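You operate a simulated robot arm through the tools that you are given. There is no shell and no other tool.

You run a simulated two-armed robot. Do the job below in one go: nothing can be reset, and whatever is moved stays where it is left.

TASK
Thread the blue twine through both guides into the feed socket and set the tension in the green.
Fine: brass pointer knob back to slack first, into the green only after threading; screw down the brass screw cap.

The check looks at the end state, three seconds after you hand in, the way a careful person would. Anything else that was tipped, shoved, dropped, spilled or broken makes it a failure. A push-on lid holds only when it is set on centred and level and pressed home; a screw cap is set on level and turned clockwise until tight.

THE ROBOT
Two 7-joint arms with fingered hands on one trunk that stands fixed in place. Base frame: the origin is at the foot of the trunk, x ahead of it, y to its left, z up. Units: m, degrees, N and s.
The left shoulder is at [0.021, 0.208, 1.498], the right one opposite. Each reaches about 1.152 m from its shoulder. Payload 5 kg a hand.
The tool frame of a hand sits at the grasp point between the pads (the TCP): z along the fingers, y along the line on which they close. The tips reach 0.048 m beyond it. The gripper opens to 0.16 m; its body begins 0.056 m behind the TCP. The gripper is a hand of 4 fingers: y runs from the thumb to the fingers, the wrist lies at [-0.026, -0.142, -0.252] in the tool frame.
Orientation is that of the tool frame in the base frame, as [roll, pitch, yaw] about the fixed x, y, z axes, in that order (R = Rz(yaw) Ry(pitch) Rx(roll)). With the fingers straight down and the wrist toward the robot, the tool's x, y and z point along [0, 1, 0], [1, 0, 0] and [0, 0, -1] of the base frame.

THE INTERFACE
- The arms move only by the tool servo_tool. It takes "left_motion", "right_motion" or both (then of equal length, played together; a hand with none holds still); each is one flat list of numbers, 6 for each row, row after row: the turn, a rotation vector about the base's x, y, z in degrees, then the shift along the base's x, y, z in m. In form: [wx, wy, wz, dx, dy, dz, wx, wy, wz, dx, dy, dz, ...]. A call has 1 to 20 rows; each row is the pose to reach, as a shift and turn from the pose commanded when the call began. Rows are played at 5 a second. More than 0.05 m and 8.6 degrees between two rows, and nothing of the call is played. Where a pose cannot be reached the arm comes as near as it can. A force on the tool above 40 N (or 10 N above the force at the start of the call, whichever is more), or a blocked arm, ends the call early, and 0.2 s more pass. In this call time passes only in rows, and 0.2 s behind the last. It gives the time, the measured TCP pose, the force on the tool (base axes), the opening and the grip force at its end, in the units of the frame above (readings bear some noise), with the torque about the TCP (base axes, N m) and any sound that the robot's microphone picked up.
- Cameras (640 x 400 px; columns grow to the right, rows downward): "scene" is now at [0.0901, 0.0337, 1.699]; the picture's right is [0.49, -0.87, -0.00], its down [-0.41, -0.23, -0.88] and it looks along [0.77, 0.43, -0.47] (base axes); focal length 284 px, centre (320, 200). "left" rides on the left gripper at [-0.087, -0.133, -0.189] in its tool frame; the picture's right is [-0.83, -0.26, 0.49], its down [0.51, -0.71, 0.49] and it looks along [0.22, 0.66, 0.72] (tool axes); focal length 238 px, centre (320, 200). "right" rides on the right gripper at [0.087, -0.133, -0.189] in its tool frame; the picture's right is [-0.83, 0.26, -0.49], its down [-0.51, -0.71, 0.49] and it looks along [-0.22, 0.66, 0.72] (tool axes); focal length 238 px, centre (320, 200).
- get_image(camera): a new picture of that camera. The clock stands still meanwhile.
- slide_trunk(by): moves the trunk up (or, below 0, down) by that many m; the arms and the scene camera ride with it, the base frame stays. It gives what a move gives, with no picture.
- curl_fingers(index, middle, ring, thumb_bend, thumb_turn, hand): sets how far each is bent, from 0 (flat) to 100 (curled in); at 30 the hand is open as for a grip, at 70 the pads meet at the TCP. One left out holds its place. A second passes; each finger stops where it meets its share of the squeeze, and holds until it gets a number again. It is the only way to open and close the hand. It gives what a move gives, with no picture; readings hold the bend of each and the force on the fingers (four entries, about 0 where the hand has none), thumb and palm. thumb_turn goes from beside the hand (0) to across from the fingers (100), as for a grip.
- head_to(pan, tilt): turns the head with the scene camera to pan (to the left, within 86 degrees either way) and tilt (down, from -29 to 69), counted from straight ahead of the robot. It gives what a move gives.
- point_at(camera, pixels): for up to 12 pixels [column, row] of the newest picture of that camera ("zoom" is the newest enlarged one), the place [x, y, z] in the base frame of the surface seen there, good to about 0.003 m, but the place of the scene camera against the robot may be out by one fixed shift of up to 0.018 m in any direction. The clock stands still meanwhile.
- close_up(camera, box): a new picture of the part [left, top, right, bottom] of that camera's present view, enlarged. The clock stands still meanwhile.
- finish_job(): hands the job in; it is judged then, once.

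Leave the grippers open and the arms clear of the work at the hand-in unless told otherwise.

The tools are called after "Emit:" as name(argument=value, ...) on one line, values as JSON. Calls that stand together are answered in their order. servo_tool: Moves the arms, as the interface text tells. Its arguments: {"type":"object","properties":{"left_motion":{"type":"array","items":{"type":"number"}},"right_motion":{"type":"array","items":{"type":"number"}}},"required":[]} The other tools are called the same way: slide_trunk (by) moves the trunk up or down; curl_fingers (index, middle, ring, thumb_bend, thumb_turn, hand) moves the fingers one by one; head_to (pan, tilt) turns the head that bears the scene camera; get_image (camera) takes a picture; point_at (camera, pixels) gives the place of the surface under pixels of a picture; close_up (camera, box) takes an enlarged picture of a part of a camera's view; finish_job () hands the job in.

At the start:

```text
time: 0.0
left_tcp_pos: [0.5061, 0.6415, 1.6133]
left_orientation: [-180.0, -0.1, 90.0]
left_contact_force: [-0.1, -0.2, -0.4]
left_wrist_torque: [0.01, 0.03, -0.01]
left_finger_gap: 0.1594
left_finger_force: 0.0
left_shape: jaw
left_bend: [30.0, 30.0, 30.0, 30.0, 98.0]
left_finger forces: [0.1, 0.0, 0.0, 0.1, 0.0, 0.0]
right_tcp_pos: [0.5974, 0.0517, 1.5638]
right_orientation: [-180.0, 0.0, 90.0]
right_contact_force: [-0.6, -0.3, 0.6]
right_wrist_torque: [0.01, 0.0, -0.02]
right_finger_gap: 0.1596
right_finger_force: 0.1
right_shape: jaw
right_bend: [30.0, 30.0, 30.0, 30.0, 98.0]
right_finger forces: [0.1, 0.0, 0.1, 0.0, 0.0, 0.1]
trunk travel left (down, up): [-0.5, 0.19]
head pan, tilt (commanded): [29.2, 27.8]
```

scene: 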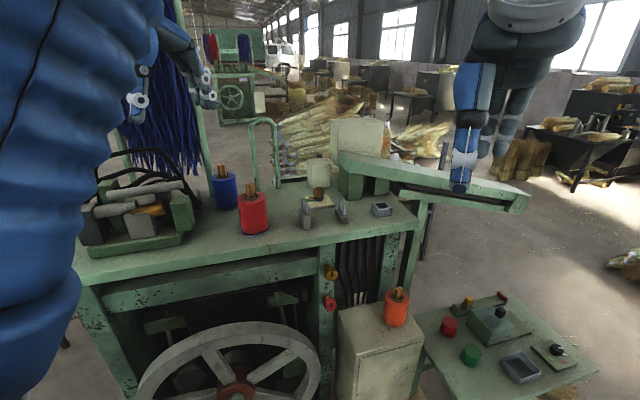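
right: 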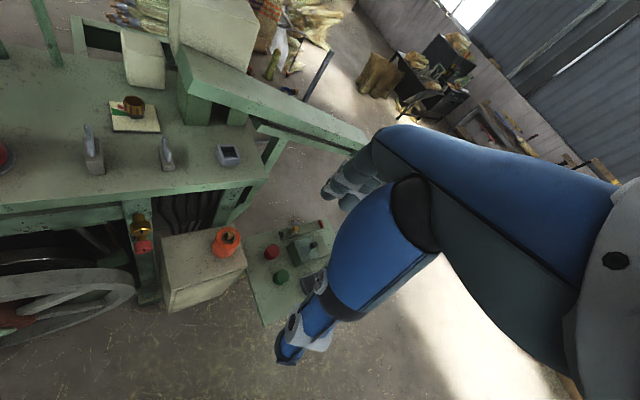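
left: 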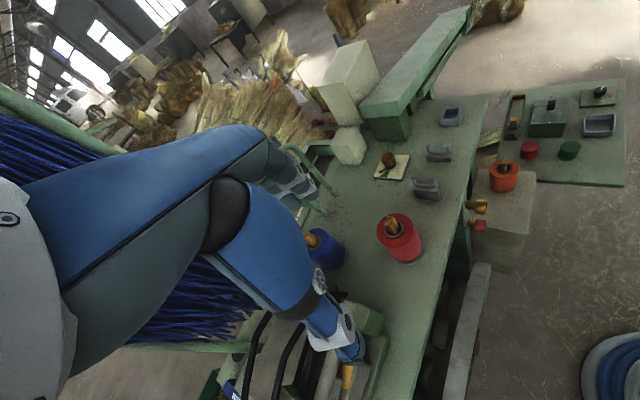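

I'll start by looking closely at the work. In the scene picture I see a blue spool near (222,187), a red spool near (252,212), two guides near (305,212) and (342,210), a socket near (381,208), and brass and red items near (330,272)/(328,302). I'll enlarge these areas first.

Emit:
close_up(camera="scene", box=[190, 140, 430, 290])

Emit:
close_up(camera="scene", box=[300, 240, 600, 400])

Emit:
close_up(camera="left", box=[280, 80, 540, 280])

Emit:
close_up(camera="right", box=[0, 60, 340, 320])

```text
2.67 times, centred on (310, 215) of scene
```

zoom: 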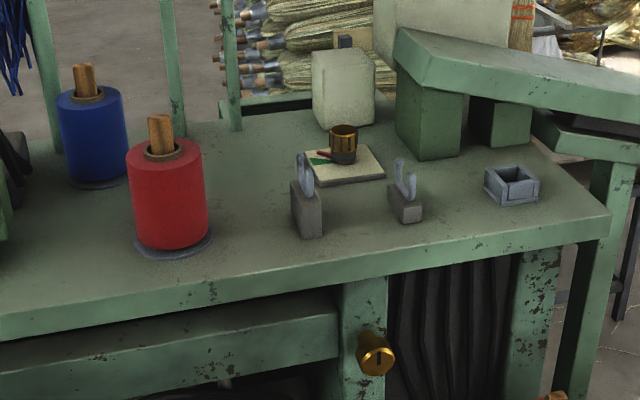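

```text
2.13 times, centred on (450, 320) of scene
```

zoom: 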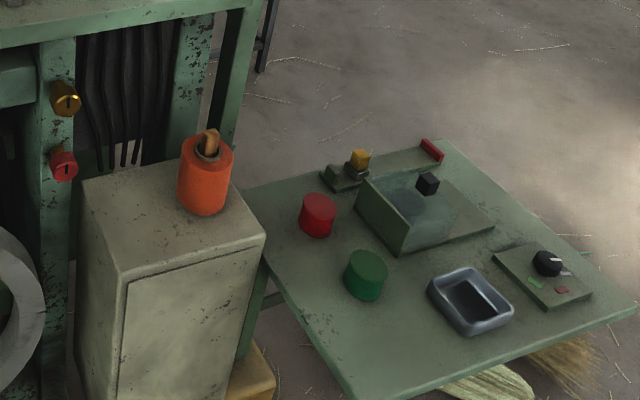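

```text
2.00 times, centred on (410, 180) of left
```

zoom: 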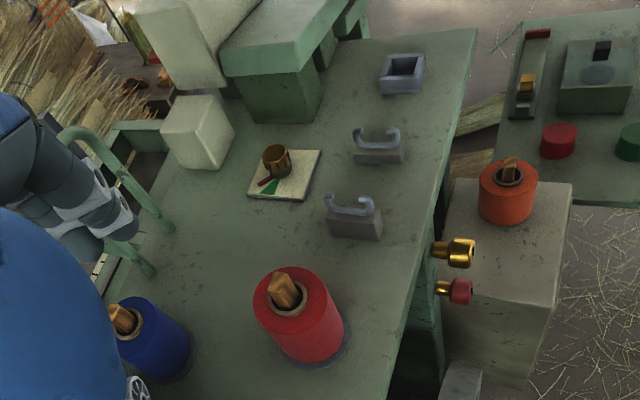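

```text
1.54 times, centred on (170, 190) of right
```

zoom: 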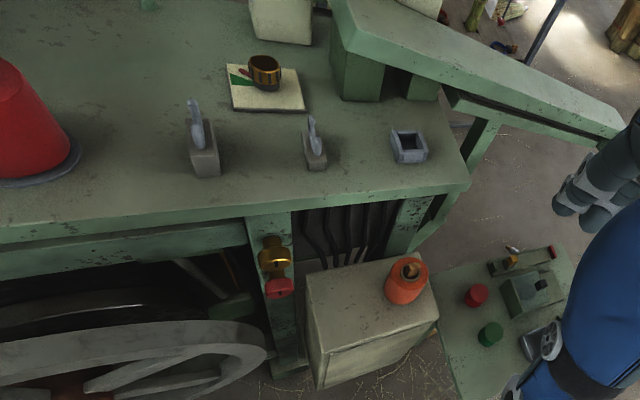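

I want finer detail of the spools, the dial with the brass knob, and the brass and red items on the post. Next I'll zoom in tighter on each.

Emit:
close_up(camera="scene", box=[200, 150, 280, 245])

Emit:
close_up(camera="scene", box=[295, 175, 400, 240])

Emit:
close_up(camera="scene", box=[300, 250, 360, 320])

Emit:
close_up(camera="left", box=[300, 200, 440, 290])

Emit:
close_up(camera="left", box=[370, 90, 500, 200])

```text
4.21 times, centred on (240, 198) of scene
```

zoom: 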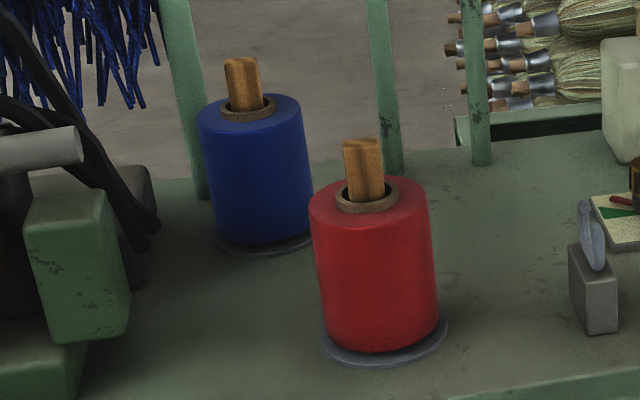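

```text
6.10 times, centred on (348, 208) of scene
```

zoom: 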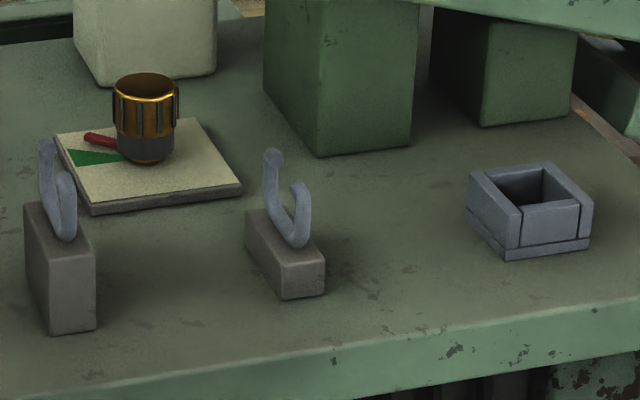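

```text
5.71 times, centred on (330, 285) of scene
```

zoom: 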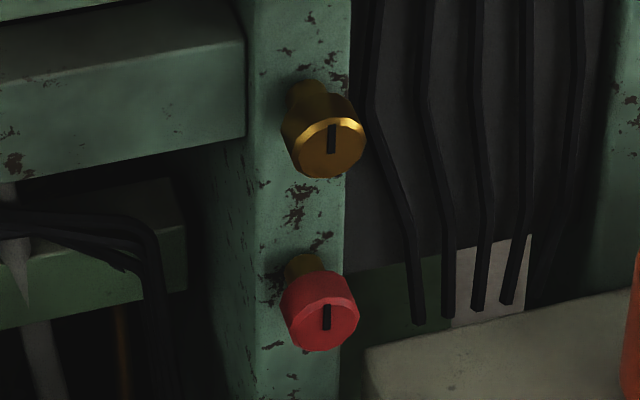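

```text
4.44 times, centred on (370, 245) of left
```

zoom: 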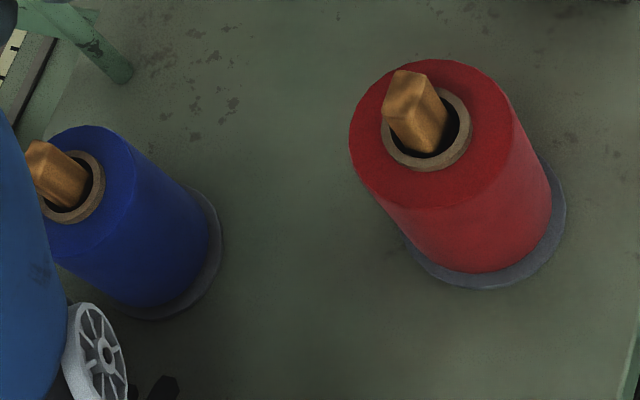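

```text
3.64 times, centred on (435, 145) of left
```

zoom: 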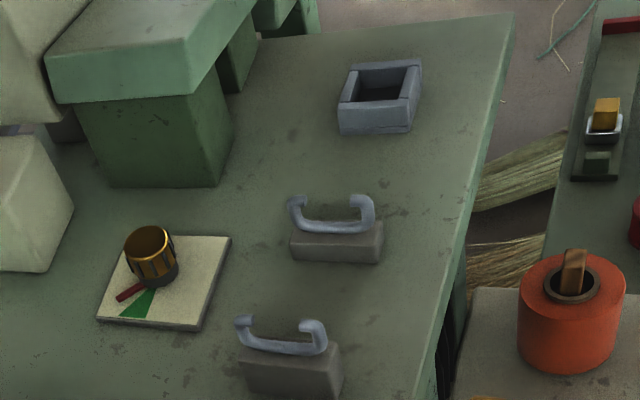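

The twine leads seem to be the tan square plugs standing in the spool cores. I also see a square feed socket, two U guides open at the top, and a dial plate with a brass knob, red pointer and green wedge. I'll measure positions with the left hand camera, since it has no fixed shift, using pixels in the last zoom.

Emit:
point_at(camera="zoom", pixels=[[160, 237], [229, 238], [200, 327], [98, 319], [150, 238], [120, 297], [240, 320], [314, 324], [297, 200], [367, 199], [285, 350], [330, 229]])

Emit:
point_at(camera="zoom", pixels=[[351, 67], [418, 63], [408, 100], [344, 104], [380, 85], [375, 120], [573, 255], [570, 290], [295, 370], [340, 250], [300, 150], [400, 250]])

Emit:
point_at(camera="left", pixels=[[313, 236], [318, 245], [330, 250], [345, 255], [393, 223], [397, 230], [400, 215], [410, 262], [481, 206], [479, 226], [470, 206], [472, 224]])

```text
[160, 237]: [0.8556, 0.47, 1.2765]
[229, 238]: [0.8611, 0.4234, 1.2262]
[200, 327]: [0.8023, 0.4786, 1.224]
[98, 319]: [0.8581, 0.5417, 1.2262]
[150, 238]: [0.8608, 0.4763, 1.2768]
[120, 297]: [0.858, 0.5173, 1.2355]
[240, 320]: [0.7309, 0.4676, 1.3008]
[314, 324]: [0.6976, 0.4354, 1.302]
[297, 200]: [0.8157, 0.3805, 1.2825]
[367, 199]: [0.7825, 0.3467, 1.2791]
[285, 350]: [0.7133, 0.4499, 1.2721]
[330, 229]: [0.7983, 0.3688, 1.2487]
```

```text
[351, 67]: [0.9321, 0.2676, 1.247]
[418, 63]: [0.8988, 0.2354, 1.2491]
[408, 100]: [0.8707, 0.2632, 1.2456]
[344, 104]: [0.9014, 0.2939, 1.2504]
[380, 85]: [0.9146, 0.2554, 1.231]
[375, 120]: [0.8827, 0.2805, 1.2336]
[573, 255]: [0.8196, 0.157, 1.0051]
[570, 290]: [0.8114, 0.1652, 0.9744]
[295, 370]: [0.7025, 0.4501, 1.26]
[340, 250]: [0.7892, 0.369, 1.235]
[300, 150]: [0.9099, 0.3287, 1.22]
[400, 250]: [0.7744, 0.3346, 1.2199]
```

```text
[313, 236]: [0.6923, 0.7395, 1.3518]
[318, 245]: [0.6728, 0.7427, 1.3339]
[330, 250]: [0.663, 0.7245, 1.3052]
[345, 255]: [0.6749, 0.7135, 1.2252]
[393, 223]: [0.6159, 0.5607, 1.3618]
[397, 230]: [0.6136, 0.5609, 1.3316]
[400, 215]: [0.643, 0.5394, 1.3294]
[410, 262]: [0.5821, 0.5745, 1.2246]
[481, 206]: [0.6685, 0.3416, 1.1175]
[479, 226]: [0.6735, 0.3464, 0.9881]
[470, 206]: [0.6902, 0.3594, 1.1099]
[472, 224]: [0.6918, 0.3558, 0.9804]
```

The table top is at z≈1.220, the guides are at about (0.714,0.452) and (0.799,0.364), and the socket is near (0.901,0.265). Zooms look sharp, so next I'll zoom hard on the dial, the socket and the blue plug, and look at the screw caps from the right camera.

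Emit:
close_up(camera="left", box=[370, 145, 418, 185])

Emit:
close_up(camera="right", box=[100, 85, 170, 140])

Emit:
close_up(camera="right", box=[120, 205, 165, 260])

Emit:
close_up(camera="right", box=[205, 135, 250, 175])

```text
10.00 times, centred on (394, 165) of left
```

zoom: 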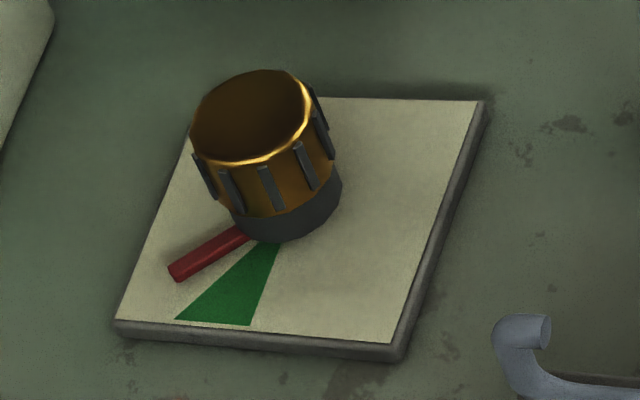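

```text
7.27 times, centred on (135, 112) of right
```

zoom: 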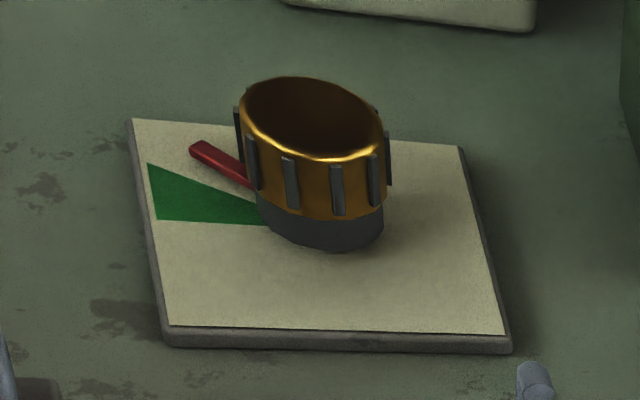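

```text
7.27 times, centred on (142, 232) of right
```

zoom: 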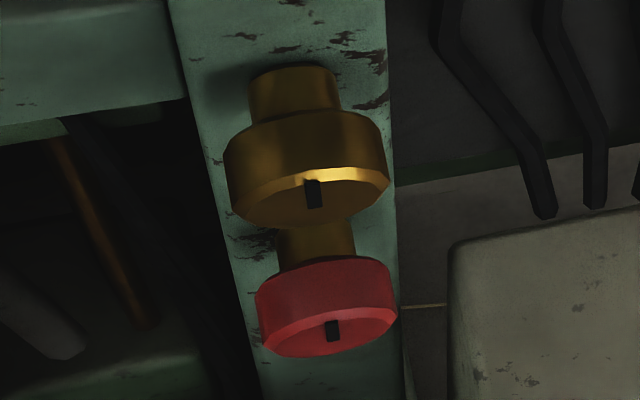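

```text
10.00 times, centred on (228, 155) of right
```

zoom: 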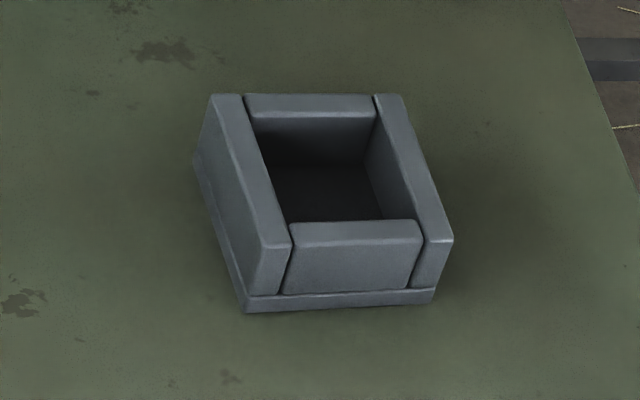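

The pointer stands just clockwise of the green wedge, seen from above. I'll measure the dial in the newest left view to get the pointer and green angles. I'll reopen that zoom and read points on it.

Emit:
close_up(camera="left", box=[370, 145, 418, 185])

Emit:
point_at(camera="zoom", pixels=[[185, 310], [248, 318], [275, 255], [178, 273], [240, 236], [480, 106], [395, 340], [122, 318], [255, 110], [215, 110], [290, 95], [260, 155]])

Emit:
close_up(camera="scene", box=[300, 182, 348, 212])

```text
10.00 times, centred on (394, 165) of left
```

zoom: 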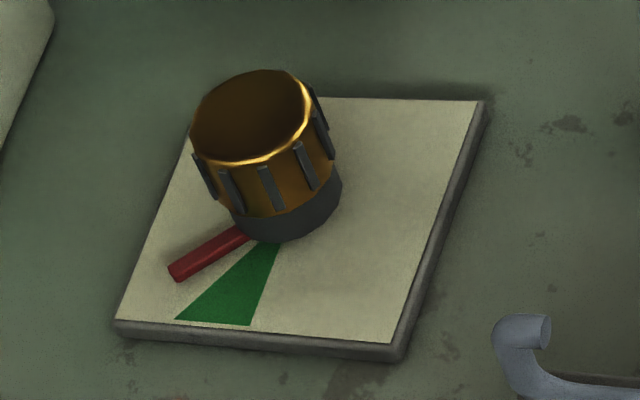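

```text
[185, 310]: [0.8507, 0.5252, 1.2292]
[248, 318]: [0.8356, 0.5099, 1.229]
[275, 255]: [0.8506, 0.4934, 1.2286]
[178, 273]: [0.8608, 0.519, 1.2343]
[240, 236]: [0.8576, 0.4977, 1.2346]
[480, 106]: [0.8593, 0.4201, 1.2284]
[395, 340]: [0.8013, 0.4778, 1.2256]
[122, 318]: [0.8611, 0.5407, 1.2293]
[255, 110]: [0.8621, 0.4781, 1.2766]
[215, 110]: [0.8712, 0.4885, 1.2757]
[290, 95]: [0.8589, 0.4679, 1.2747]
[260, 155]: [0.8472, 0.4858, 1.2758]
```

```text
13.33 times, centred on (324, 197) of scene
```

zoom: 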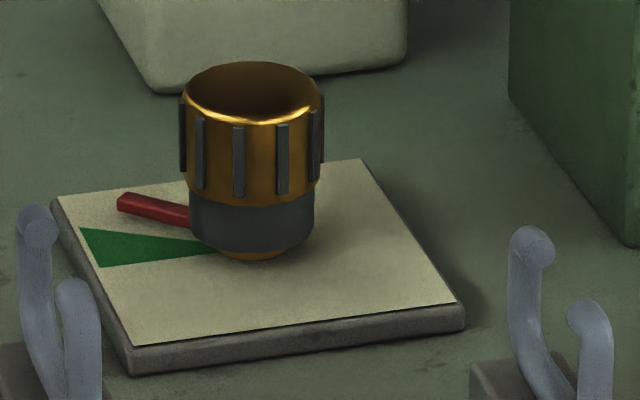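

The dial centre is about (0.860,0.480). The pointer is at about 88° and the green covers about 102°–130° (anticlockwise side), so I take slack to be the anticlockwise end. Before moving anything I'll look at my own left hand with the head camera to learn the finger layout.

Emit:
head_to(pan=50, tilt=12)

Emit:
get_image(camera="scene")

```text
time: 0.8
left_tcp_pos: [0.5074, 0.6415, 1.6136]
left_orientation: [-180.0, 0.0, 90.0]
left_contact_force: [0.1, -0.2, -0.1]
left_wrist_torque: [-0.01, 0.01, 0.01]
left_finger_gap: 0.1595
left_finger_force: 0.0
left_shape: jaw
left_bend: [30.0, 30.0, 30.0, 30.0, 98.0]
left_finger forces: [0.0, 0.0, 0.1, 0.0, 0.1, 0.0]
right_tcp_pos: [0.5967, 0.0514, 1.5662]
right_orientation: [180.0, 0.0, 90.1]
right_contact_force: [0.1, -0.1, 0.7]
right_wrist_torque: [-0.01, -0.04, 0.0]
right_finger_gap: 0.1595
right_finger_force: 0.0
right_shape: jaw
right_bend: [30.0, 30.0, 30.0, 30.0, 98.0]
right_finger forces: [0.0, 0.1, 0.0, 0.1, 0.0, 0.1]
trunk travel left (down, up): [-0.5, 0.19]
head pan, tilt (commanded): [50.0, 12.0]
```

```text
taken
```

scene: 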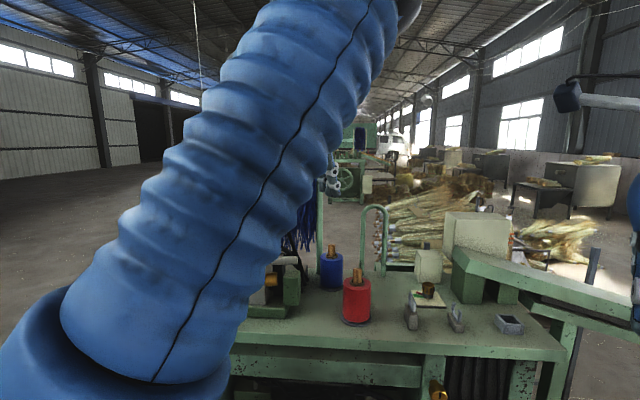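

The arm hides the hand in this view. I'll turn the head back and measure the obstacles round the dial (white box and green beam) from the left camera, near pixels (348,145) and (385,130).

Emit:
head_to(pan=30, tilt=28)

Emit:
get_image(camera="left")

Emit:
point_at(camera="left", pixels=[[346, 128], [338, 145], [365, 150], [360, 162], [350, 75], [375, 60], [365, 105], [400, 105], [410, 118], [380, 135], [440, 60], [468, 15]])

Emit:
get_image(camera="right")

Emit:
point_at(camera="right", pixels=[[125, 32], [160, 38], [140, 60], [128, 85], [180, 55], [195, 75], [215, 100], [185, 100], [200, 85], [185, 125], [240, 120], [300, 110]])

```text
time: 1.7
left_tcp_pos: [0.5076, 0.6425, 1.6139]
left_orientation: [180.0, 0.0, 90.0]
left_contact_force: [-0.5, 0.5, -0.2]
left_wrist_torque: [0.0, -0.01, -0.01]
left_finger_gap: 0.1594
left_finger_force: 0.1
left_shape: jaw
left_bend: [30.0, 30.0, 30.0, 30.0, 98.0]
left_finger forces: [0.0, 0.1, 0.1, 0.0, 0.1, 0.1]
right_tcp_pos: [0.5988, 0.0524, 1.5646]
right_orientation: [-179.9, 0.0, 90.1]
right_contact_force: [0.2, -0.4, -0.7]
right_wrist_torque: [0.0, 0.0, -0.01]
right_finger_gap: 0.1596
right_finger_force: 0.0
right_shape: jaw
right_bend: [30.0, 30.0, 30.0, 30.0, 98.0]
right_finger forces: [0.0, 0.0, 0.0, 0.0, 0.1, 0.1]
trunk travel left (down, up): [-0.5, 0.19]
head pan, tilt (commanded): [30.0, 28.0]
```

```text
taken
```

left: 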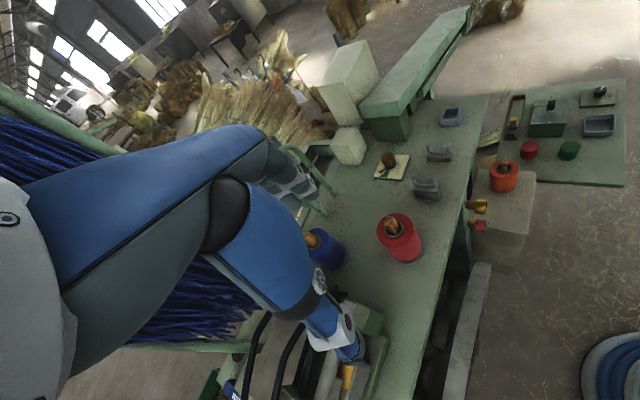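

```text
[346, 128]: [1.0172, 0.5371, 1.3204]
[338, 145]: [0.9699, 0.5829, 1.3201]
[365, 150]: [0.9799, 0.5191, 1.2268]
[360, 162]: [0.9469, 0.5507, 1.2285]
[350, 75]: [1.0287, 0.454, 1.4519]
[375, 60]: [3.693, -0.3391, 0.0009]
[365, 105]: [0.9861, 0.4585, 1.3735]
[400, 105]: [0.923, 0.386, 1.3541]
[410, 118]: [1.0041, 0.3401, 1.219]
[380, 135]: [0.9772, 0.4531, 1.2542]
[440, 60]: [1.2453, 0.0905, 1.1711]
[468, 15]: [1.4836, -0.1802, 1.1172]
```

```text
taken
```

right: 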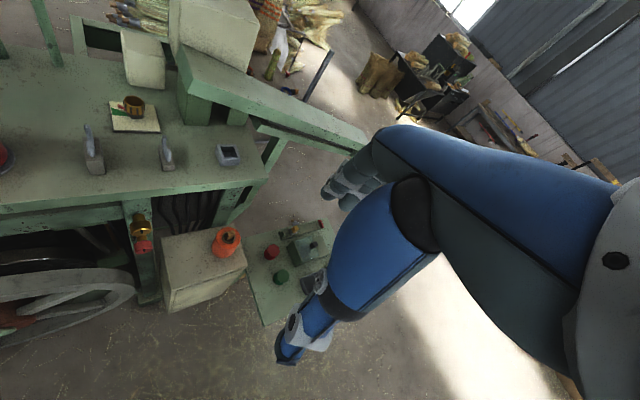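

```text
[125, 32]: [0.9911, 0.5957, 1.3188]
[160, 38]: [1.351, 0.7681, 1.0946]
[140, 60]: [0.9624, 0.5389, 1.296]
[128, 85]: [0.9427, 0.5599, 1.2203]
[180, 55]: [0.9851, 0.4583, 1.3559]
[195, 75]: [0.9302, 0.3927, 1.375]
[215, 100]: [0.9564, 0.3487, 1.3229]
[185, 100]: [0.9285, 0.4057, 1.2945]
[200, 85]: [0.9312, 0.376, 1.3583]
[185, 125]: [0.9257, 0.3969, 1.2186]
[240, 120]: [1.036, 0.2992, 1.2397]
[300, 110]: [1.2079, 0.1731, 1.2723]
```

The white box is about 0.11 m beyond the knob and the beam end about 0.11 m to the right of it, so I must work with the hand partly closed. Next I'll move the left hand high over the dial in 10 steps, with no turn.

Emit:
servo_tool(left_motion=[0, 0, 0, 0.0353, -0.0162, -0.015, 0, 0, 0, 0.0706, -0.0324, -0.03, 0, 0, 0, 0.1059, -0.0486, -0.045, 0, 0, 0, 0.1412, -0.0648, -0.06, 0, 0, 0, 0.1765, -0.081, -0.075, 0, 0, 0, 0.2118, -0.0972, -0.09, 0, 0, 0, 0.2471, -0.1134, -0.105, 0, 0, 0, 0.2824, -0.1296, -0.12, 0, 0, 0, 0.3177, -0.1458, -0.135, 0, 0, 0, 0.353, -0.162, -0.15])

Emit:
curl_fingers(hand="left", index=45, middle=45, ring=45, thumb_bend=45)

Emit:
get_image(camera="scene")

Emit:
get_image(camera="left")

Emit:
get_image(camera="right")

```text
time: 3.9
left_tcp_pos: [0.8634, 0.4818, 1.4609]
left_orientation: [-180.0, -0.1, 90.1]
left_contact_force: [0.6, 0.6, -0.2]
left_wrist_torque: [-0.13, 0.05, -0.04]
left_finger_gap: 0.1601
left_finger_force: 0.2
left_shape: jaw
left_bend: [30.0, 30.0, 30.0, 30.0, 98.0]
left_finger forces: [0.1, 0.0, 0.0, 0.0, 0.0, 0.1]
right_tcp_pos: [0.6, 0.0513, 1.563]
right_orientation: [-179.9, 0.0, 90.1]
right_contact_force: [1.8, -0.5, -0.7]
right_wrist_torque: [0.03, 0.16, 0.04]
right_finger_gap: 0.1598
right_finger_force: 0.1
right_shape: jaw
right_bend: [30.0, 30.0, 30.0, 30.0, 98.0]
right_finger forces: [0.1, 0.1, 0.1, 0.0, 0.0, 0.0]
trunk travel left (down, up): [-0.5, 0.19]
head pan, tilt (commanded): [30.0, 28.0]
```

```text
time: 4.9
left_tcp_pos: [0.8612, 0.4809, 1.4621]
left_orientation: [179.9, 0.0, 89.9]
left_contact_force: [-0.6, -0.3, -0.7]
left_wrist_torque: [-0.03, -0.01, 0.01]
left_finger_gap: 0.1117
left_finger_force: 0.1
left_shape: fingers
left_bend: [45.0, 45.0, 45.0, 45.0, 98.0]
left_finger forces: [0.0, 0.1, 0.1, 0.0, 0.1, 0.0]
right_tcp_pos: [0.5978, 0.0519, 1.5648]
right_orientation: [-179.9, -0.1, 90.1]
right_contact_force: [-0.4, 0.2, 0.2]
right_wrist_torque: [-0.02, 0.02, 0.0]
right_finger_gap: 0.1596
right_finger_force: 0.1
right_shape: jaw
right_bend: [30.0, 30.0, 30.0, 30.0, 98.0]
right_finger forces: [0.0, 0.0, 0.1, 0.1, 0.0, 0.0]
trunk travel left (down, up): [-0.5, 0.19]
head pan, tilt (commanded): [30.0, 28.0]
```

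```text
taken
```

scene: 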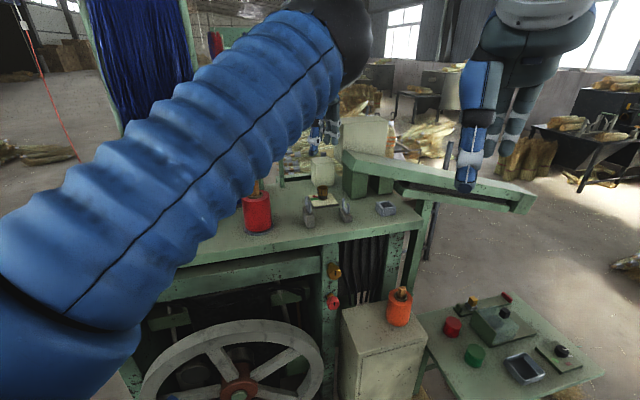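

```text
taken
```

left: 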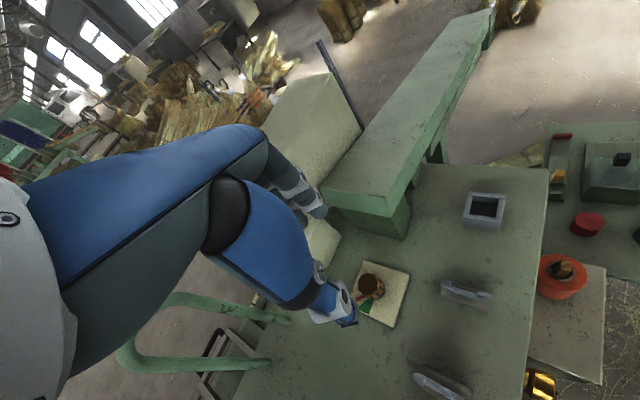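

```text
taken
```

right: 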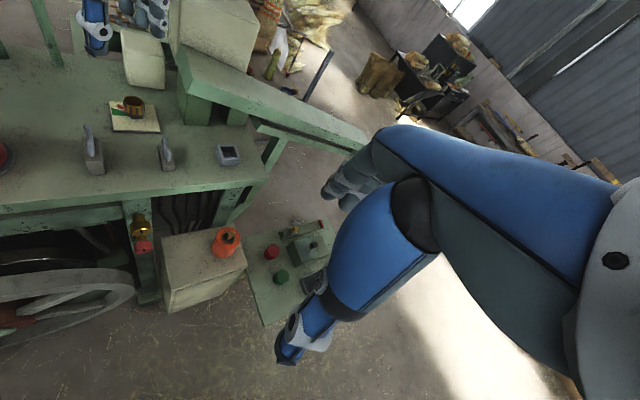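

The right camera sees the left fingertips at top left. I'll turn the right hand about 60° to the left and pull it back 0.1 m so its camera covers the dial, guides and socket while the left hand works.

Emit:
servo_tool(right_motion=[0, 0, 7.5, -0.0125, 0, 0, 0, 0, 15, -0.025, 0, 0, 0, 0, 22.5, -0.0375, 0, 0, 0, 0, 30, -0.05, 0, 0, 0, 0, 37.5, -0.0625, 0, 0, 0, 0, 45, -0.075, 0, 0, 0, 0, 52.5, -0.0875, 0, 0, 0, 0, 60, -0.1, 0, 0])

Emit:
get_image(camera="right")

```text
time: 6.7
left_tcp_pos: [0.8622, 0.4802, 1.4629]
left_orientation: [-179.9, -0.1, 90.0]
left_contact_force: [0.0, 0.0, 0.7]
left_wrist_torque: [0.03, 0.04, 0.0]
left_finger_gap: 0.112
left_finger_force: 0.1
left_shape: fingers
left_bend: [45.0, 45.0, 45.0, 45.0, 98.0]
left_finger forces: [0.0, 0.1, 0.0, 0.0, 0.0, 0.0]
right_tcp_pos: [0.4982, 0.0514, 1.5634]
right_orientation: [180.0, 0.0, 150.2]
right_contact_force: [0.5, 0.2, 0.1]
right_wrist_torque: [0.01, -0.02, 0.03]
right_finger_gap: 0.1599
right_finger_force: 0.1
right_shape: jaw
right_bend: [30.0, 30.0, 30.0, 30.0, 98.0]
right_finger forces: [0.0, 0.0, 0.0, 0.0, 0.0, 0.0]
trunk travel left (down, up): [-0.5, 0.19]
head pan, tilt (commanded): [30.0, 28.0]
```

```text
taken
```

right: 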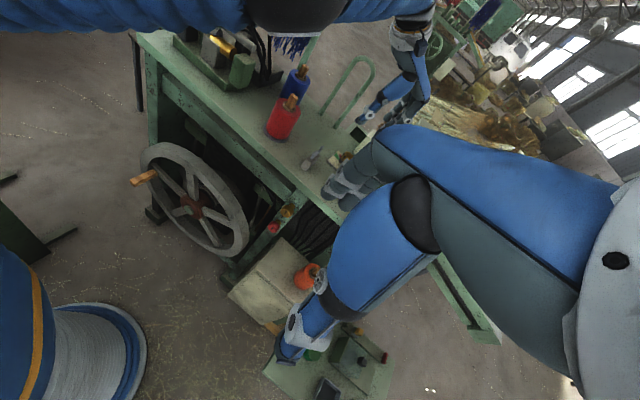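

The right hand's own fingers block the middle of the view. I'll turn it back 28° so the dial and socket fall in the open left half of the picture.

Emit:
servo_tool(right_motion=[0, 0, -7, 0, 0, 0, 0, 0, -14, 0, 0, 0, 0, 0, -21, 0, 0, 0, 0, 0, -28, 0, 0, 0])

Emit:
get_image(camera="right")

```text
time: 7.7
left_tcp_pos: [0.8612, 0.4814, 1.4633]
left_orientation: [179.9, 0.0, 90.1]
left_contact_force: [0.1, 0.4, 0.6]
left_wrist_torque: [-0.05, -0.06, -0.03]
left_finger_gap: 0.1119
left_finger_force: 0.1
left_shape: fingers
left_bend: [45.0, 45.0, 45.0, 45.0, 98.0]
left_finger forces: [0.0, 0.0, 0.1, 0.0, 0.0, 0.1]
right_tcp_pos: [0.4973, 0.0518, 1.5639]
right_orientation: [-180.0, 0.0, 122.0]
right_contact_force: [-0.3, 0.1, -0.8]
right_wrist_torque: [-0.01, -0.04, -0.01]
right_finger_gap: 0.1597
right_finger_force: 0.1
right_shape: jaw
right_bend: [30.0, 30.0, 30.0, 30.0, 98.0]
right_finger forces: [0.1, 0.0, 0.0, 0.0, 0.1, 0.1]
trunk travel left (down, up): [-0.5, 0.19]
head pan, tilt (commanded): [30.0, 28.0]
```

```text
taken
```

right: 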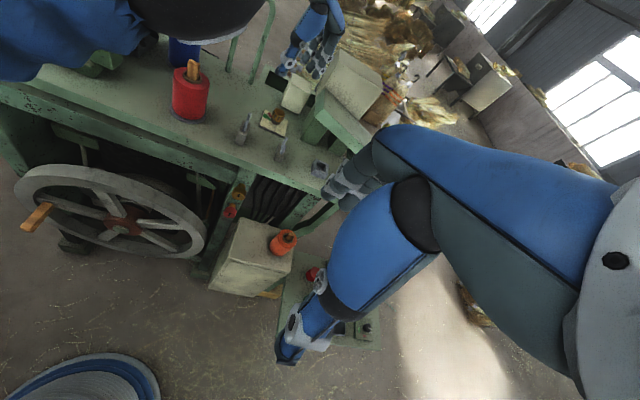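

Now the right camera sees the dial at (275,122), the guides, the socket at (320,168) and the left hand at (305,60). I'll zoom on the left hand and dial.

Emit:
close_up(camera="right", box=[220, 0, 380, 180])

Emit:
close_up(camera="left", box=[250, 150, 510, 340])

```text
2.22 times, centred on (300, 90) of right
```

zoom: 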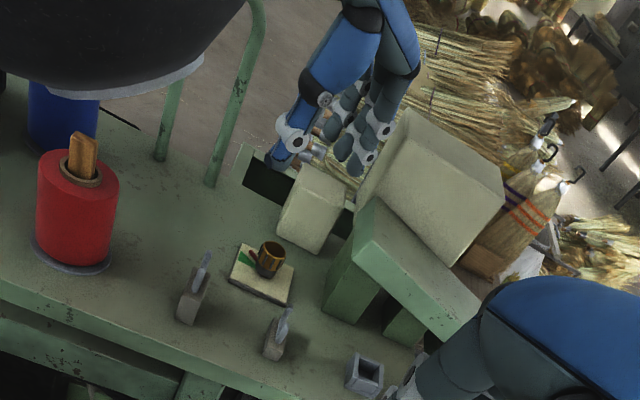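

```text
2.11 times, centred on (380, 245) of left
```

zoom: 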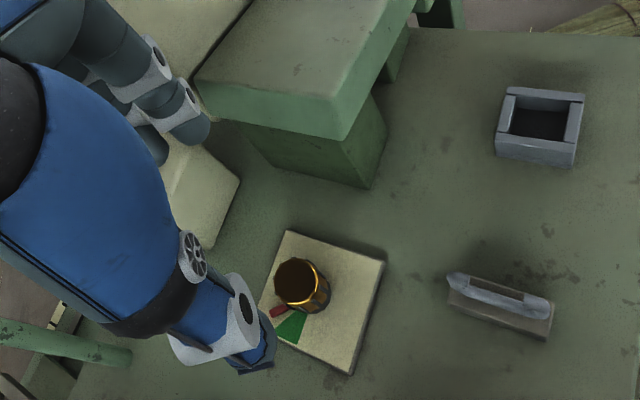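

The thumb is on the near side and the fingers on the far side. From this closer vantage I'll refine the knob, plate and socket positions in the newest left zoom.

Emit:
close_up(camera="left", box=[350, 250, 420, 330])

Emit:
close_up(camera="left", box=[455, 180, 515, 240])

```text
5.00 times, centred on (385, 290) of left
```

zoom: 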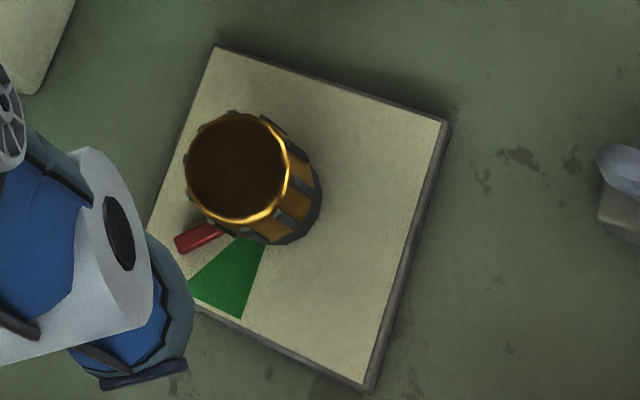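

```text
6.67 times, centred on (485, 210) of left
```

zoom: 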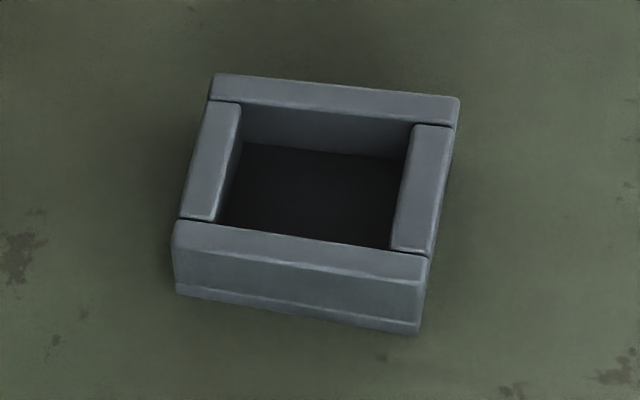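

Socket first: I'll read rim and cavity points in the newest zoom. Then I'll reopen the dial zoom and read its plate corners and knob rim.

Emit:
point_at(camera="zoom", pixels=[[214, 78], [457, 99], [424, 257], [177, 226], [240, 108], [412, 128], [392, 245], [220, 222], [310, 200], [310, 95], [300, 245], [205, 160]])

Emit:
close_up(camera="left", box=[350, 250, 420, 330])

Emit:
point_at(camera="zoom", pixels=[[216, 50], [443, 122], [365, 384], [238, 118], [190, 165], [285, 165], [235, 215], [238, 165], [182, 245], [210, 234], [196, 290], [240, 315]])

```text
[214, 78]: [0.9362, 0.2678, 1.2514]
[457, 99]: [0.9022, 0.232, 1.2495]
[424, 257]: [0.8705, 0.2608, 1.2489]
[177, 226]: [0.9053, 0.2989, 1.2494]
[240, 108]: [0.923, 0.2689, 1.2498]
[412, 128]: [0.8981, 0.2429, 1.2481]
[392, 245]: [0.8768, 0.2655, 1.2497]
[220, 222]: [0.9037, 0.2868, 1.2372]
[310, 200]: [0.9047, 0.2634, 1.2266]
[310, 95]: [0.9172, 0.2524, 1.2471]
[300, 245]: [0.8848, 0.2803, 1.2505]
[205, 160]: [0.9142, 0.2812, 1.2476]
```

```text
5.00 times, centred on (385, 290) of left
```

zoom: 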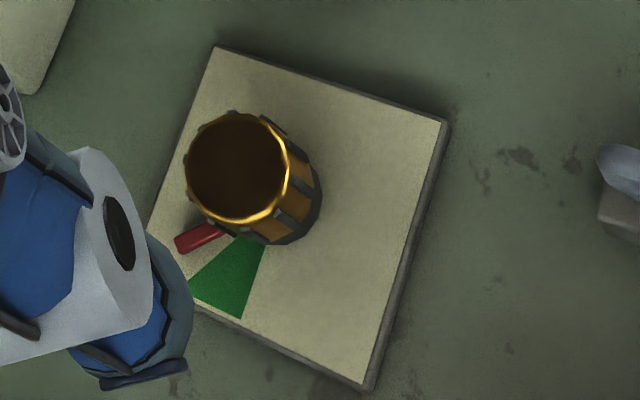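

```text
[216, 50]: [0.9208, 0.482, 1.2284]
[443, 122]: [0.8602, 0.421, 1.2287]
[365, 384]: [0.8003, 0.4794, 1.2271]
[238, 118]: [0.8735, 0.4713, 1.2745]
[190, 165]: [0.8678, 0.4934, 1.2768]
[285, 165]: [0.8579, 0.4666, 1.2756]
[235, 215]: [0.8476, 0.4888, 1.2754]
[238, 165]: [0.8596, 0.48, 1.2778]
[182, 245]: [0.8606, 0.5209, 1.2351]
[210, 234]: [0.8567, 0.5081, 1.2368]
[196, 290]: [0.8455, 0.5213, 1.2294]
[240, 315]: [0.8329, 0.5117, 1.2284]
```

The knob axis is at (0.860,0.4805) with its top at z≈1.276 and radius ~0.017. The socket mouth is centred about (0.902,0.266) with sides at ±45° and an opening of ~0.034. I'll close the fingers partly in the air to see how far the knuckles bulge before going near the beam.

Emit:
curl_fingers(hand="left", index=60, middle=60, ring=60, thumb_bend=60)

Emit:
close_up(camera="right", box=[270, 0, 350, 100])

Emit:
close_up(camera="left", box=[200, 120, 440, 340])

```text
time: 8.7
left_tcp_pos: [0.8607, 0.4811, 1.4625]
left_orientation: [-179.9, 0.0, 90.2]
left_contact_force: [0.6, 0.6, -0.2]
left_wrist_torque: [-0.03, -0.02, 0.01]
left_finger_gap: 0.052
left_finger_force: 0.1
left_shape: fingers
left_bend: [60.0, 60.0, 60.0, 60.0, 98.0]
left_finger forces: [0.0, 0.0, 0.1, 0.1, 0.1, 0.0]
right_tcp_pos: [0.4967, 0.0512, 1.5649]
right_orientation: [179.9, 0.1, 122.1]
right_contact_force: [1.2, 0.0, 0.3]
right_wrist_torque: [-0.02, -0.04, 0.03]
right_finger_gap: 0.1601
right_finger_force: 0.1
right_shape: jaw
right_bend: [30.0, 30.0, 30.0, 30.0, 98.0]
right_finger forces: [0.0, 0.1, 0.0, 0.0, 0.1, 0.0]
trunk travel left (down, up): [-0.5, 0.19]
head pan, tilt (commanded): [30.0, 28.0]
```

```text
4.00 times, centred on (310, 50) of right
```

zoom: 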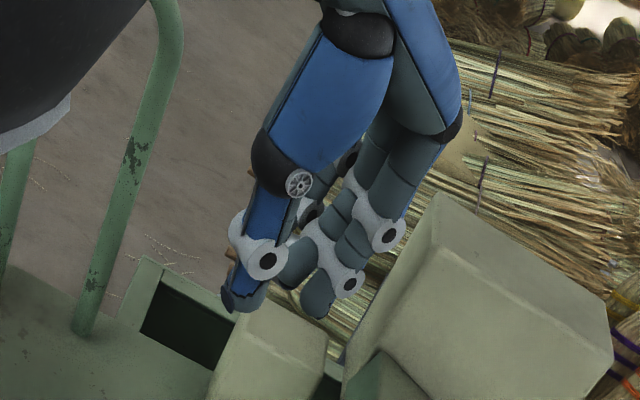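

```text
1.82 times, centred on (320, 230) of left
```

zoom: 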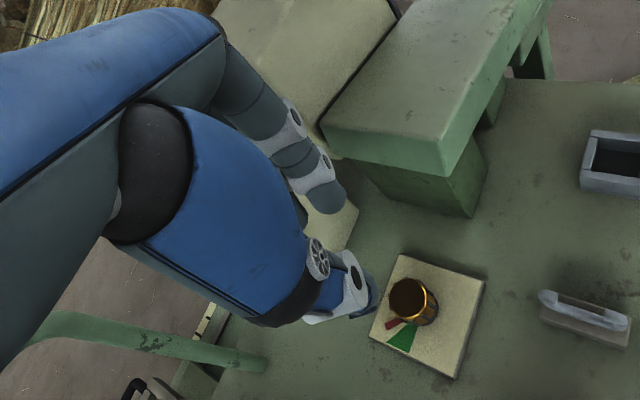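

I'll measure the finger joints' outer positions in this zoom, at pixels (290,110), (325,165), (340,205) and (225,40), to know the hand's true width.

Emit:
point_at(camera="zoom", pixels=[[290, 105], [325, 160], [342, 200], [220, 25], [235, 65], [325, 245], [365, 280], [372, 310], [250, 130], [215, 60], [180, 30], [320, 320]])

```text
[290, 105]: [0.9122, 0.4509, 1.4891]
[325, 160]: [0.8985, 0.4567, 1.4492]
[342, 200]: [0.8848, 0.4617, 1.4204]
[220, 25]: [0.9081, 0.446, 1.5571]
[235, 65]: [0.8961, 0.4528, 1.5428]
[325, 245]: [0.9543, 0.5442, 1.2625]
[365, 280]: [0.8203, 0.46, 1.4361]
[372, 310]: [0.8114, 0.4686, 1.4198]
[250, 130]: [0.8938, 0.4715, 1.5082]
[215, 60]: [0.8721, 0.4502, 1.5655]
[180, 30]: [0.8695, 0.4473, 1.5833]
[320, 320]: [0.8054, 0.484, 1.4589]
```

At bend 60 the fingers reach ~0.06 m outward, so the beam at 0.11 m is clear. Before gripping I'll test in the air whether the wrist can yaw +70° and −50° about the knob axis. First +70°.

Emit:
servo_tool(left_motion=[0, 0, 7.8, 0, 0, 0, 0, 0, 15.6, 0, 0, 0, 0, 0, 23.4, 0, 0, 0, 0, 0, 31.2, 0, 0, 0, 0, 0, 39, 0, 0, 0, 0, 0, 46.8, 0, 0, 0, 0, 0, 54.6, 0, 0, 0, 0, 0, 62.4, 0, 0, 0, 0, 0, 70, 0, 0, 0])

Emit:
get_image(camera="scene")

```text
time: 10.7
left_tcp_pos: [0.8597, 0.4794, 1.4641]
left_orientation: [-179.9, 0.0, 128.9]
left_contact_force: [-0.5, 0.4, 0.8]
left_wrist_torque: [0.0, -0.02, 0.02]
left_finger_gap: 0.0514
left_finger_force: 0.1
left_shape: fingers
left_bend: [60.0, 60.0, 60.0, 60.0, 97.0]
left_finger forces: [0.0, 0.0, 0.0, 0.0, 0.0, 0.0]
left hand out of reach, approached as far as the arm can: row 6, 7, 8, 9
right_tcp_pos: [0.4983, 0.0506, 1.564]
right_orientation: [180.0, 0.1, 122.1]
right_contact_force: [0.1, 0.6, 0.4]
right_wrist_torque: [-0.01, -0.02, 0.03]
right_finger_gap: 0.1596
right_finger_force: 0.1
right_shape: jaw
right_bend: [30.0, 30.0, 30.0, 30.0, 98.0]
right_finger forces: [0.1, 0.0, 0.0, 0.0, 0.0, 0.0]
trunk travel left (down, up): [-0.5, 0.19]
head pan, tilt (commanded): [30.0, 28.0]
```

```text
taken
```

scene: 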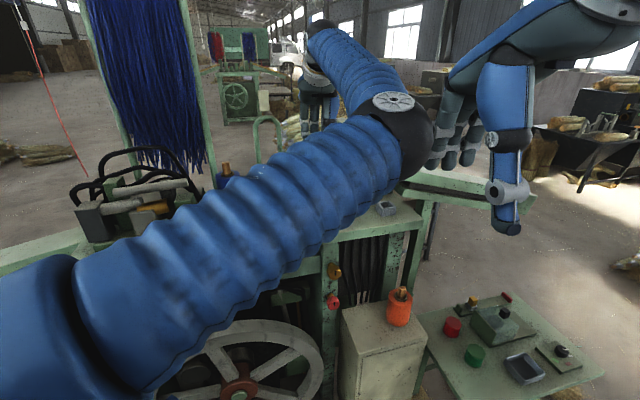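

The wrist only reached about +39°. Now I'll check the other direction: turn −80° in small steps and read the pose.

Emit:
servo_tool(left_motion=[0, 0, -8, 0, 0, 0, 0, 0, -16, 0, 0, 0, 0, 0, -24, 0, 0, 0, 0, 0, -32, 0, 0, 0, 0, 0, -40, 0, 0, 0, 0, 0, -48, 0, 0, 0, 0, 0, -56, 0, 0, 0, 0, 0, -64, 0, 0, 0, 0, 0, -72, 0, 0, 0, 0, 0, -80, 0, 0, 0])

```text
time: 12.9
left_tcp_pos: [0.8599, 0.4812, 1.4627]
left_orientation: [179.9, 0.0, 48.8]
left_contact_force: [0.4, 0.5, -0.3]
left_wrist_torque: [0.0, 0.04, -0.04]
left_finger_gap: 0.0515
left_finger_force: 0.1
left_shape: fingers
left_bend: [60.0, 60.0, 60.0, 60.0, 97.0]
left_finger forces: [0.0, 0.0, 0.0, 0.0, 0.0, 0.0]
right_tcp_pos: [0.4987, 0.0534, 1.5644]
right_orientation: [-179.9, 0.0, 122.1]
right_contact_force: [1.0, 0.4, -0.2]
right_wrist_torque: [-0.05, -0.01, -0.02]
right_finger_gap: 0.1597
right_finger_force: 0.1
right_shape: jaw
right_bend: [30.0, 30.0, 30.0, 30.0, 98.0]
right_finger forces: [0.0, 0.0, 0.0, 0.0, 0.0, 0.0]
trunk travel left (down, up): [-0.5, 0.19]
head pan, tilt (commanded): [30.0, 28.0]
```

The commanded pose follows what was reached, now at yaw 48.8°. I'll test further clockwise by another −64°.

Emit:
servo_tool(left_motion=[0, 0, -8, 0, 0, 0, 0, 0, -16, 0, 0, 0, 0, 0, -24, 0, 0, 0, 0, 0, -32, 0, 0, 0, 0, 0, -40, 0, 0, 0, 0, 0, -48, 0, 0, 0, 0, 0, -56, 0, 0, 0, 0, 0, -64, 0, 0, 0])

Emit:
get_image(camera="scene")

Emit:
close_up(camera="right", box=[220, 0, 380, 180])

```text
time: 14.7
left_tcp_pos: [0.7741, 0.3758, 1.4513]
left_orientation: [-179.9, 0.0, -10.5]
left_contact_force: [-1.2, -2.2, 2.3]
left_wrist_torque: [0.3, -0.11, -0.08]
left_finger_gap: 0.0515
left_finger_force: 0.0
left_shape: fingers
left_bend: [60.0, 60.0, 60.0, 60.0, 98.0]
left_finger forces: [0.1, 0.0, 0.0, 0.0, 0.1, 0.0]
left hand out of reach, approached as far as the arm can: row 2, 3, 4, 5, 6, 7, 8
right_tcp_pos: [0.4961, 0.0496, 1.5654]
right_orientation: [179.8, 0.0, 122.1]
right_contact_force: [-1.2, -0.3, 1.4]
right_wrist_torque: [0.0, -0.14, -0.05]
right_finger_gap: 0.1598
right_finger_force: 0.0
right_shape: jaw
right_bend: [30.0, 30.0, 30.0, 30.0, 98.0]
right_finger forces: [0.0, 0.1, 0.1, 0.0, 0.0, 0.0]
trunk travel left (down, up): [-0.5, 0.19]
head pan, tilt (commanded): [30.0, 28.0]
```

```text
taken
```

scene: 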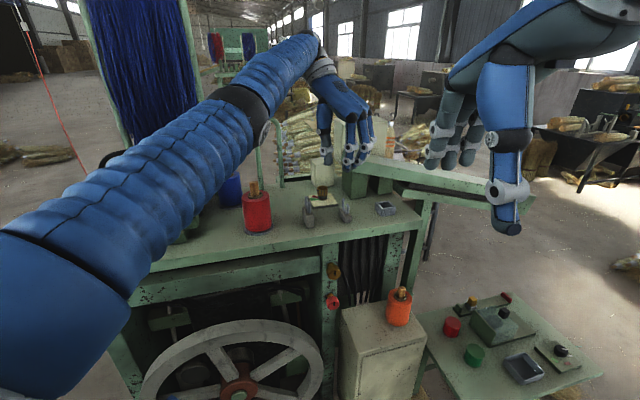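

```text
2.22 times, centred on (300, 90) of right
```

zoom: 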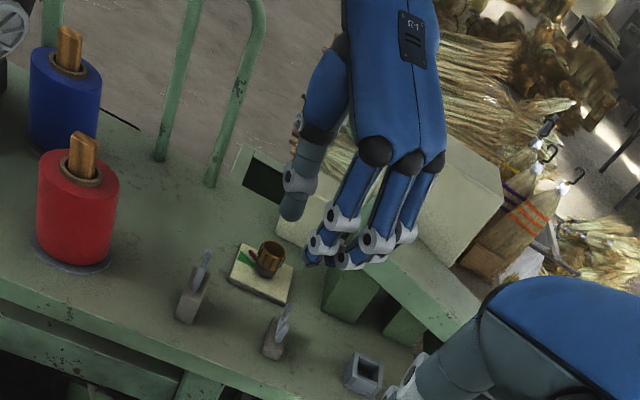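

At the dial the left hand's usable yaw runs about 42° to 129°. I'll return to the knob axis at yaw 48°, staying at this height.

Emit:
servo_tool(left_motion=[0, 0, 7.3, 0.0107, 0.0131, 0.001, 0, 0, 14.6, 0.0215, 0.0262, 0.003, 0, 0, 21.9, 0.0322, 0.0393, 0.004, 0, 0, 29.2, 0.043, 0.0524, 0.005, 0, 0, 36.5, 0.0537, 0.0654, 0.006, 0, 0, 43.8, 0.0644, 0.0785, 0.007, 0, 0, 51.1, 0.0752, 0.0916, 0.008, 0, 0, 58.5, 0.0859, 0.1047, 0.009])

Emit:
curl_fingers(hand="left", index=52, middle=52, ring=52, thumb_bend=52)

```text
time: 16.5
left_tcp_pos: [0.8801, 0.4898, 1.4655]
left_orientation: [179.8, 0.2, 48.3]
left_contact_force: [0.3, 0.0, 0.2]
left_wrist_torque: [-0.03, 0.0, -0.01]
left_finger_gap: 0.0514
left_finger_force: 0.0
left_shape: fingers
left_bend: [60.0, 60.0, 60.0, 60.0, 98.0]
left_finger forces: [0.0, 0.0, 0.1, 0.0, 0.1, 0.0]
left hand out of reach, approached as far as the arm can: row 3, 4, 5, 6, 7, 8
right_tcp_pos: [0.4975, 0.0528, 1.5643]
right_orientation: [-180.0, 0.0, 122.0]
right_contact_force: [-0.7, -0.4, -0.3]
right_wrist_torque: [-0.06, 0.03, -0.01]
right_finger_gap: 0.1596
right_finger_force: 0.0
right_shape: jaw
right_bend: [30.0, 30.0, 30.0, 30.0, 98.0]
right_finger forces: [0.0, 0.0, 0.1, 0.0, 0.0, 0.0]
trunk travel left (down, up): [-0.5, 0.19]
head pan, tilt (commanded): [30.0, 28.0]
```

```text
time: 17.5
left_tcp_pos: [0.8789, 0.49, 1.4631]
left_orientation: [179.9, 0.3, 48.0]
left_contact_force: [0.9, -0.3, -0.1]
left_wrist_torque: [0.0, -0.01, 0.01]
left_finger_gap: 0.0825
left_finger_force: 0.0
left_shape: fingers
left_bend: [52.0, 52.0, 52.0, 52.0, 98.0]
left_finger forces: [0.0, 0.1, 0.0, 0.0, 0.1, 0.0]
right_tcp_pos: [0.4983, 0.052, 1.5632]
right_orientation: [180.0, 0.0, 122.1]
right_contact_force: [-0.3, -0.7, 0.1]
right_wrist_torque: [-0.02, -0.02, 0.02]
right_finger_gap: 0.1599
right_finger_force: 0.1
right_shape: jaw
right_bend: [30.0, 30.0, 30.0, 30.0, 98.0]
right_finger forces: [0.0, 0.1, 0.0, 0.1, 0.1, 0.0]
trunk travel left (down, up): [-0.5, 0.19]
head pan, tilt (commanded): [30.0, 28.0]
```

The hand is at (0.879,0.490), yaw 48°. I'll bring it back onto the knob axis (−0.019,−0.0095), add 6° of yaw and lower to z≈1.36.

Emit:
servo_tool(left_motion=[0, 0, 3, -0.01, -0.005, -0.025, 0, 0, 6, -0.0193, -0.0095, -0.05, 0, 0, 6, -0.0193, -0.0095, -0.075, 0, 0, 6, -0.0193, -0.0095, -0.1])

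Emit:
close_up(camera="right", box=[230, 60, 350, 180])

Emit:
close_up(camera="left", box=[200, 120, 440, 340])

```text
time: 18.5
left_tcp_pos: [0.9116, 0.5032, 1.3723]
left_orientation: [179.9, 0.4, 54.1]
left_contact_force: [1.1, 0.2, 0.2]
left_wrist_torque: [0.0, 0.05, -0.03]
left_finger_gap: 0.0828
left_finger_force: 0.0
left_shape: fingers
left_bend: [52.0, 52.0, 52.0, 52.0, 98.0]
left_finger forces: [0.1, 0.0, 0.0, 0.0, 0.1, 0.0]
left hand out of reach, approached as far as the arm can: row 1, 2, 3, 4
right_tcp_pos: [0.4997, 0.0523, 1.5636]
right_orientation: [-179.9, 0.0, 122.1]
right_contact_force: [0.9, 1.4, -0.7]
right_wrist_torque: [-0.03, 0.09, -0.01]
right_finger_gap: 0.1601
right_finger_force: 0.0
right_shape: jaw
right_bend: [30.0, 30.0, 30.0, 30.0, 98.0]
right_finger forces: [0.0, 0.0, 0.0, 0.0, 0.0, 0.0]
trunk travel left (down, up): [-0.5, 0.19]
head pan, tilt (commanded): [30.0, 28.0]
```

```text
3.33 times, centred on (290, 120) of right
```

zoom: 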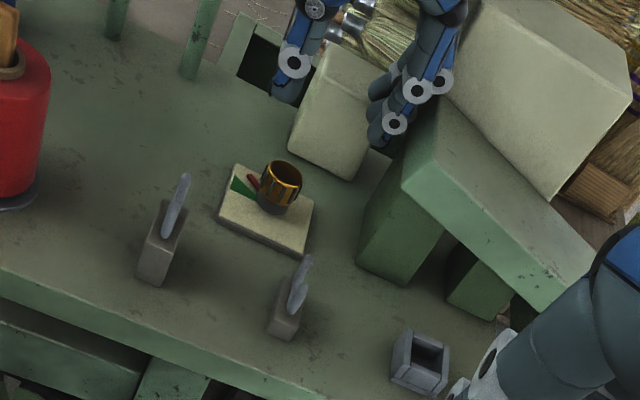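

```text
1.82 times, centred on (320, 230) of left
```

zoom: 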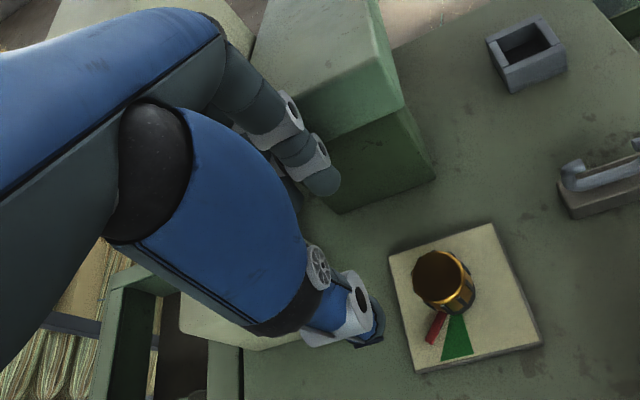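

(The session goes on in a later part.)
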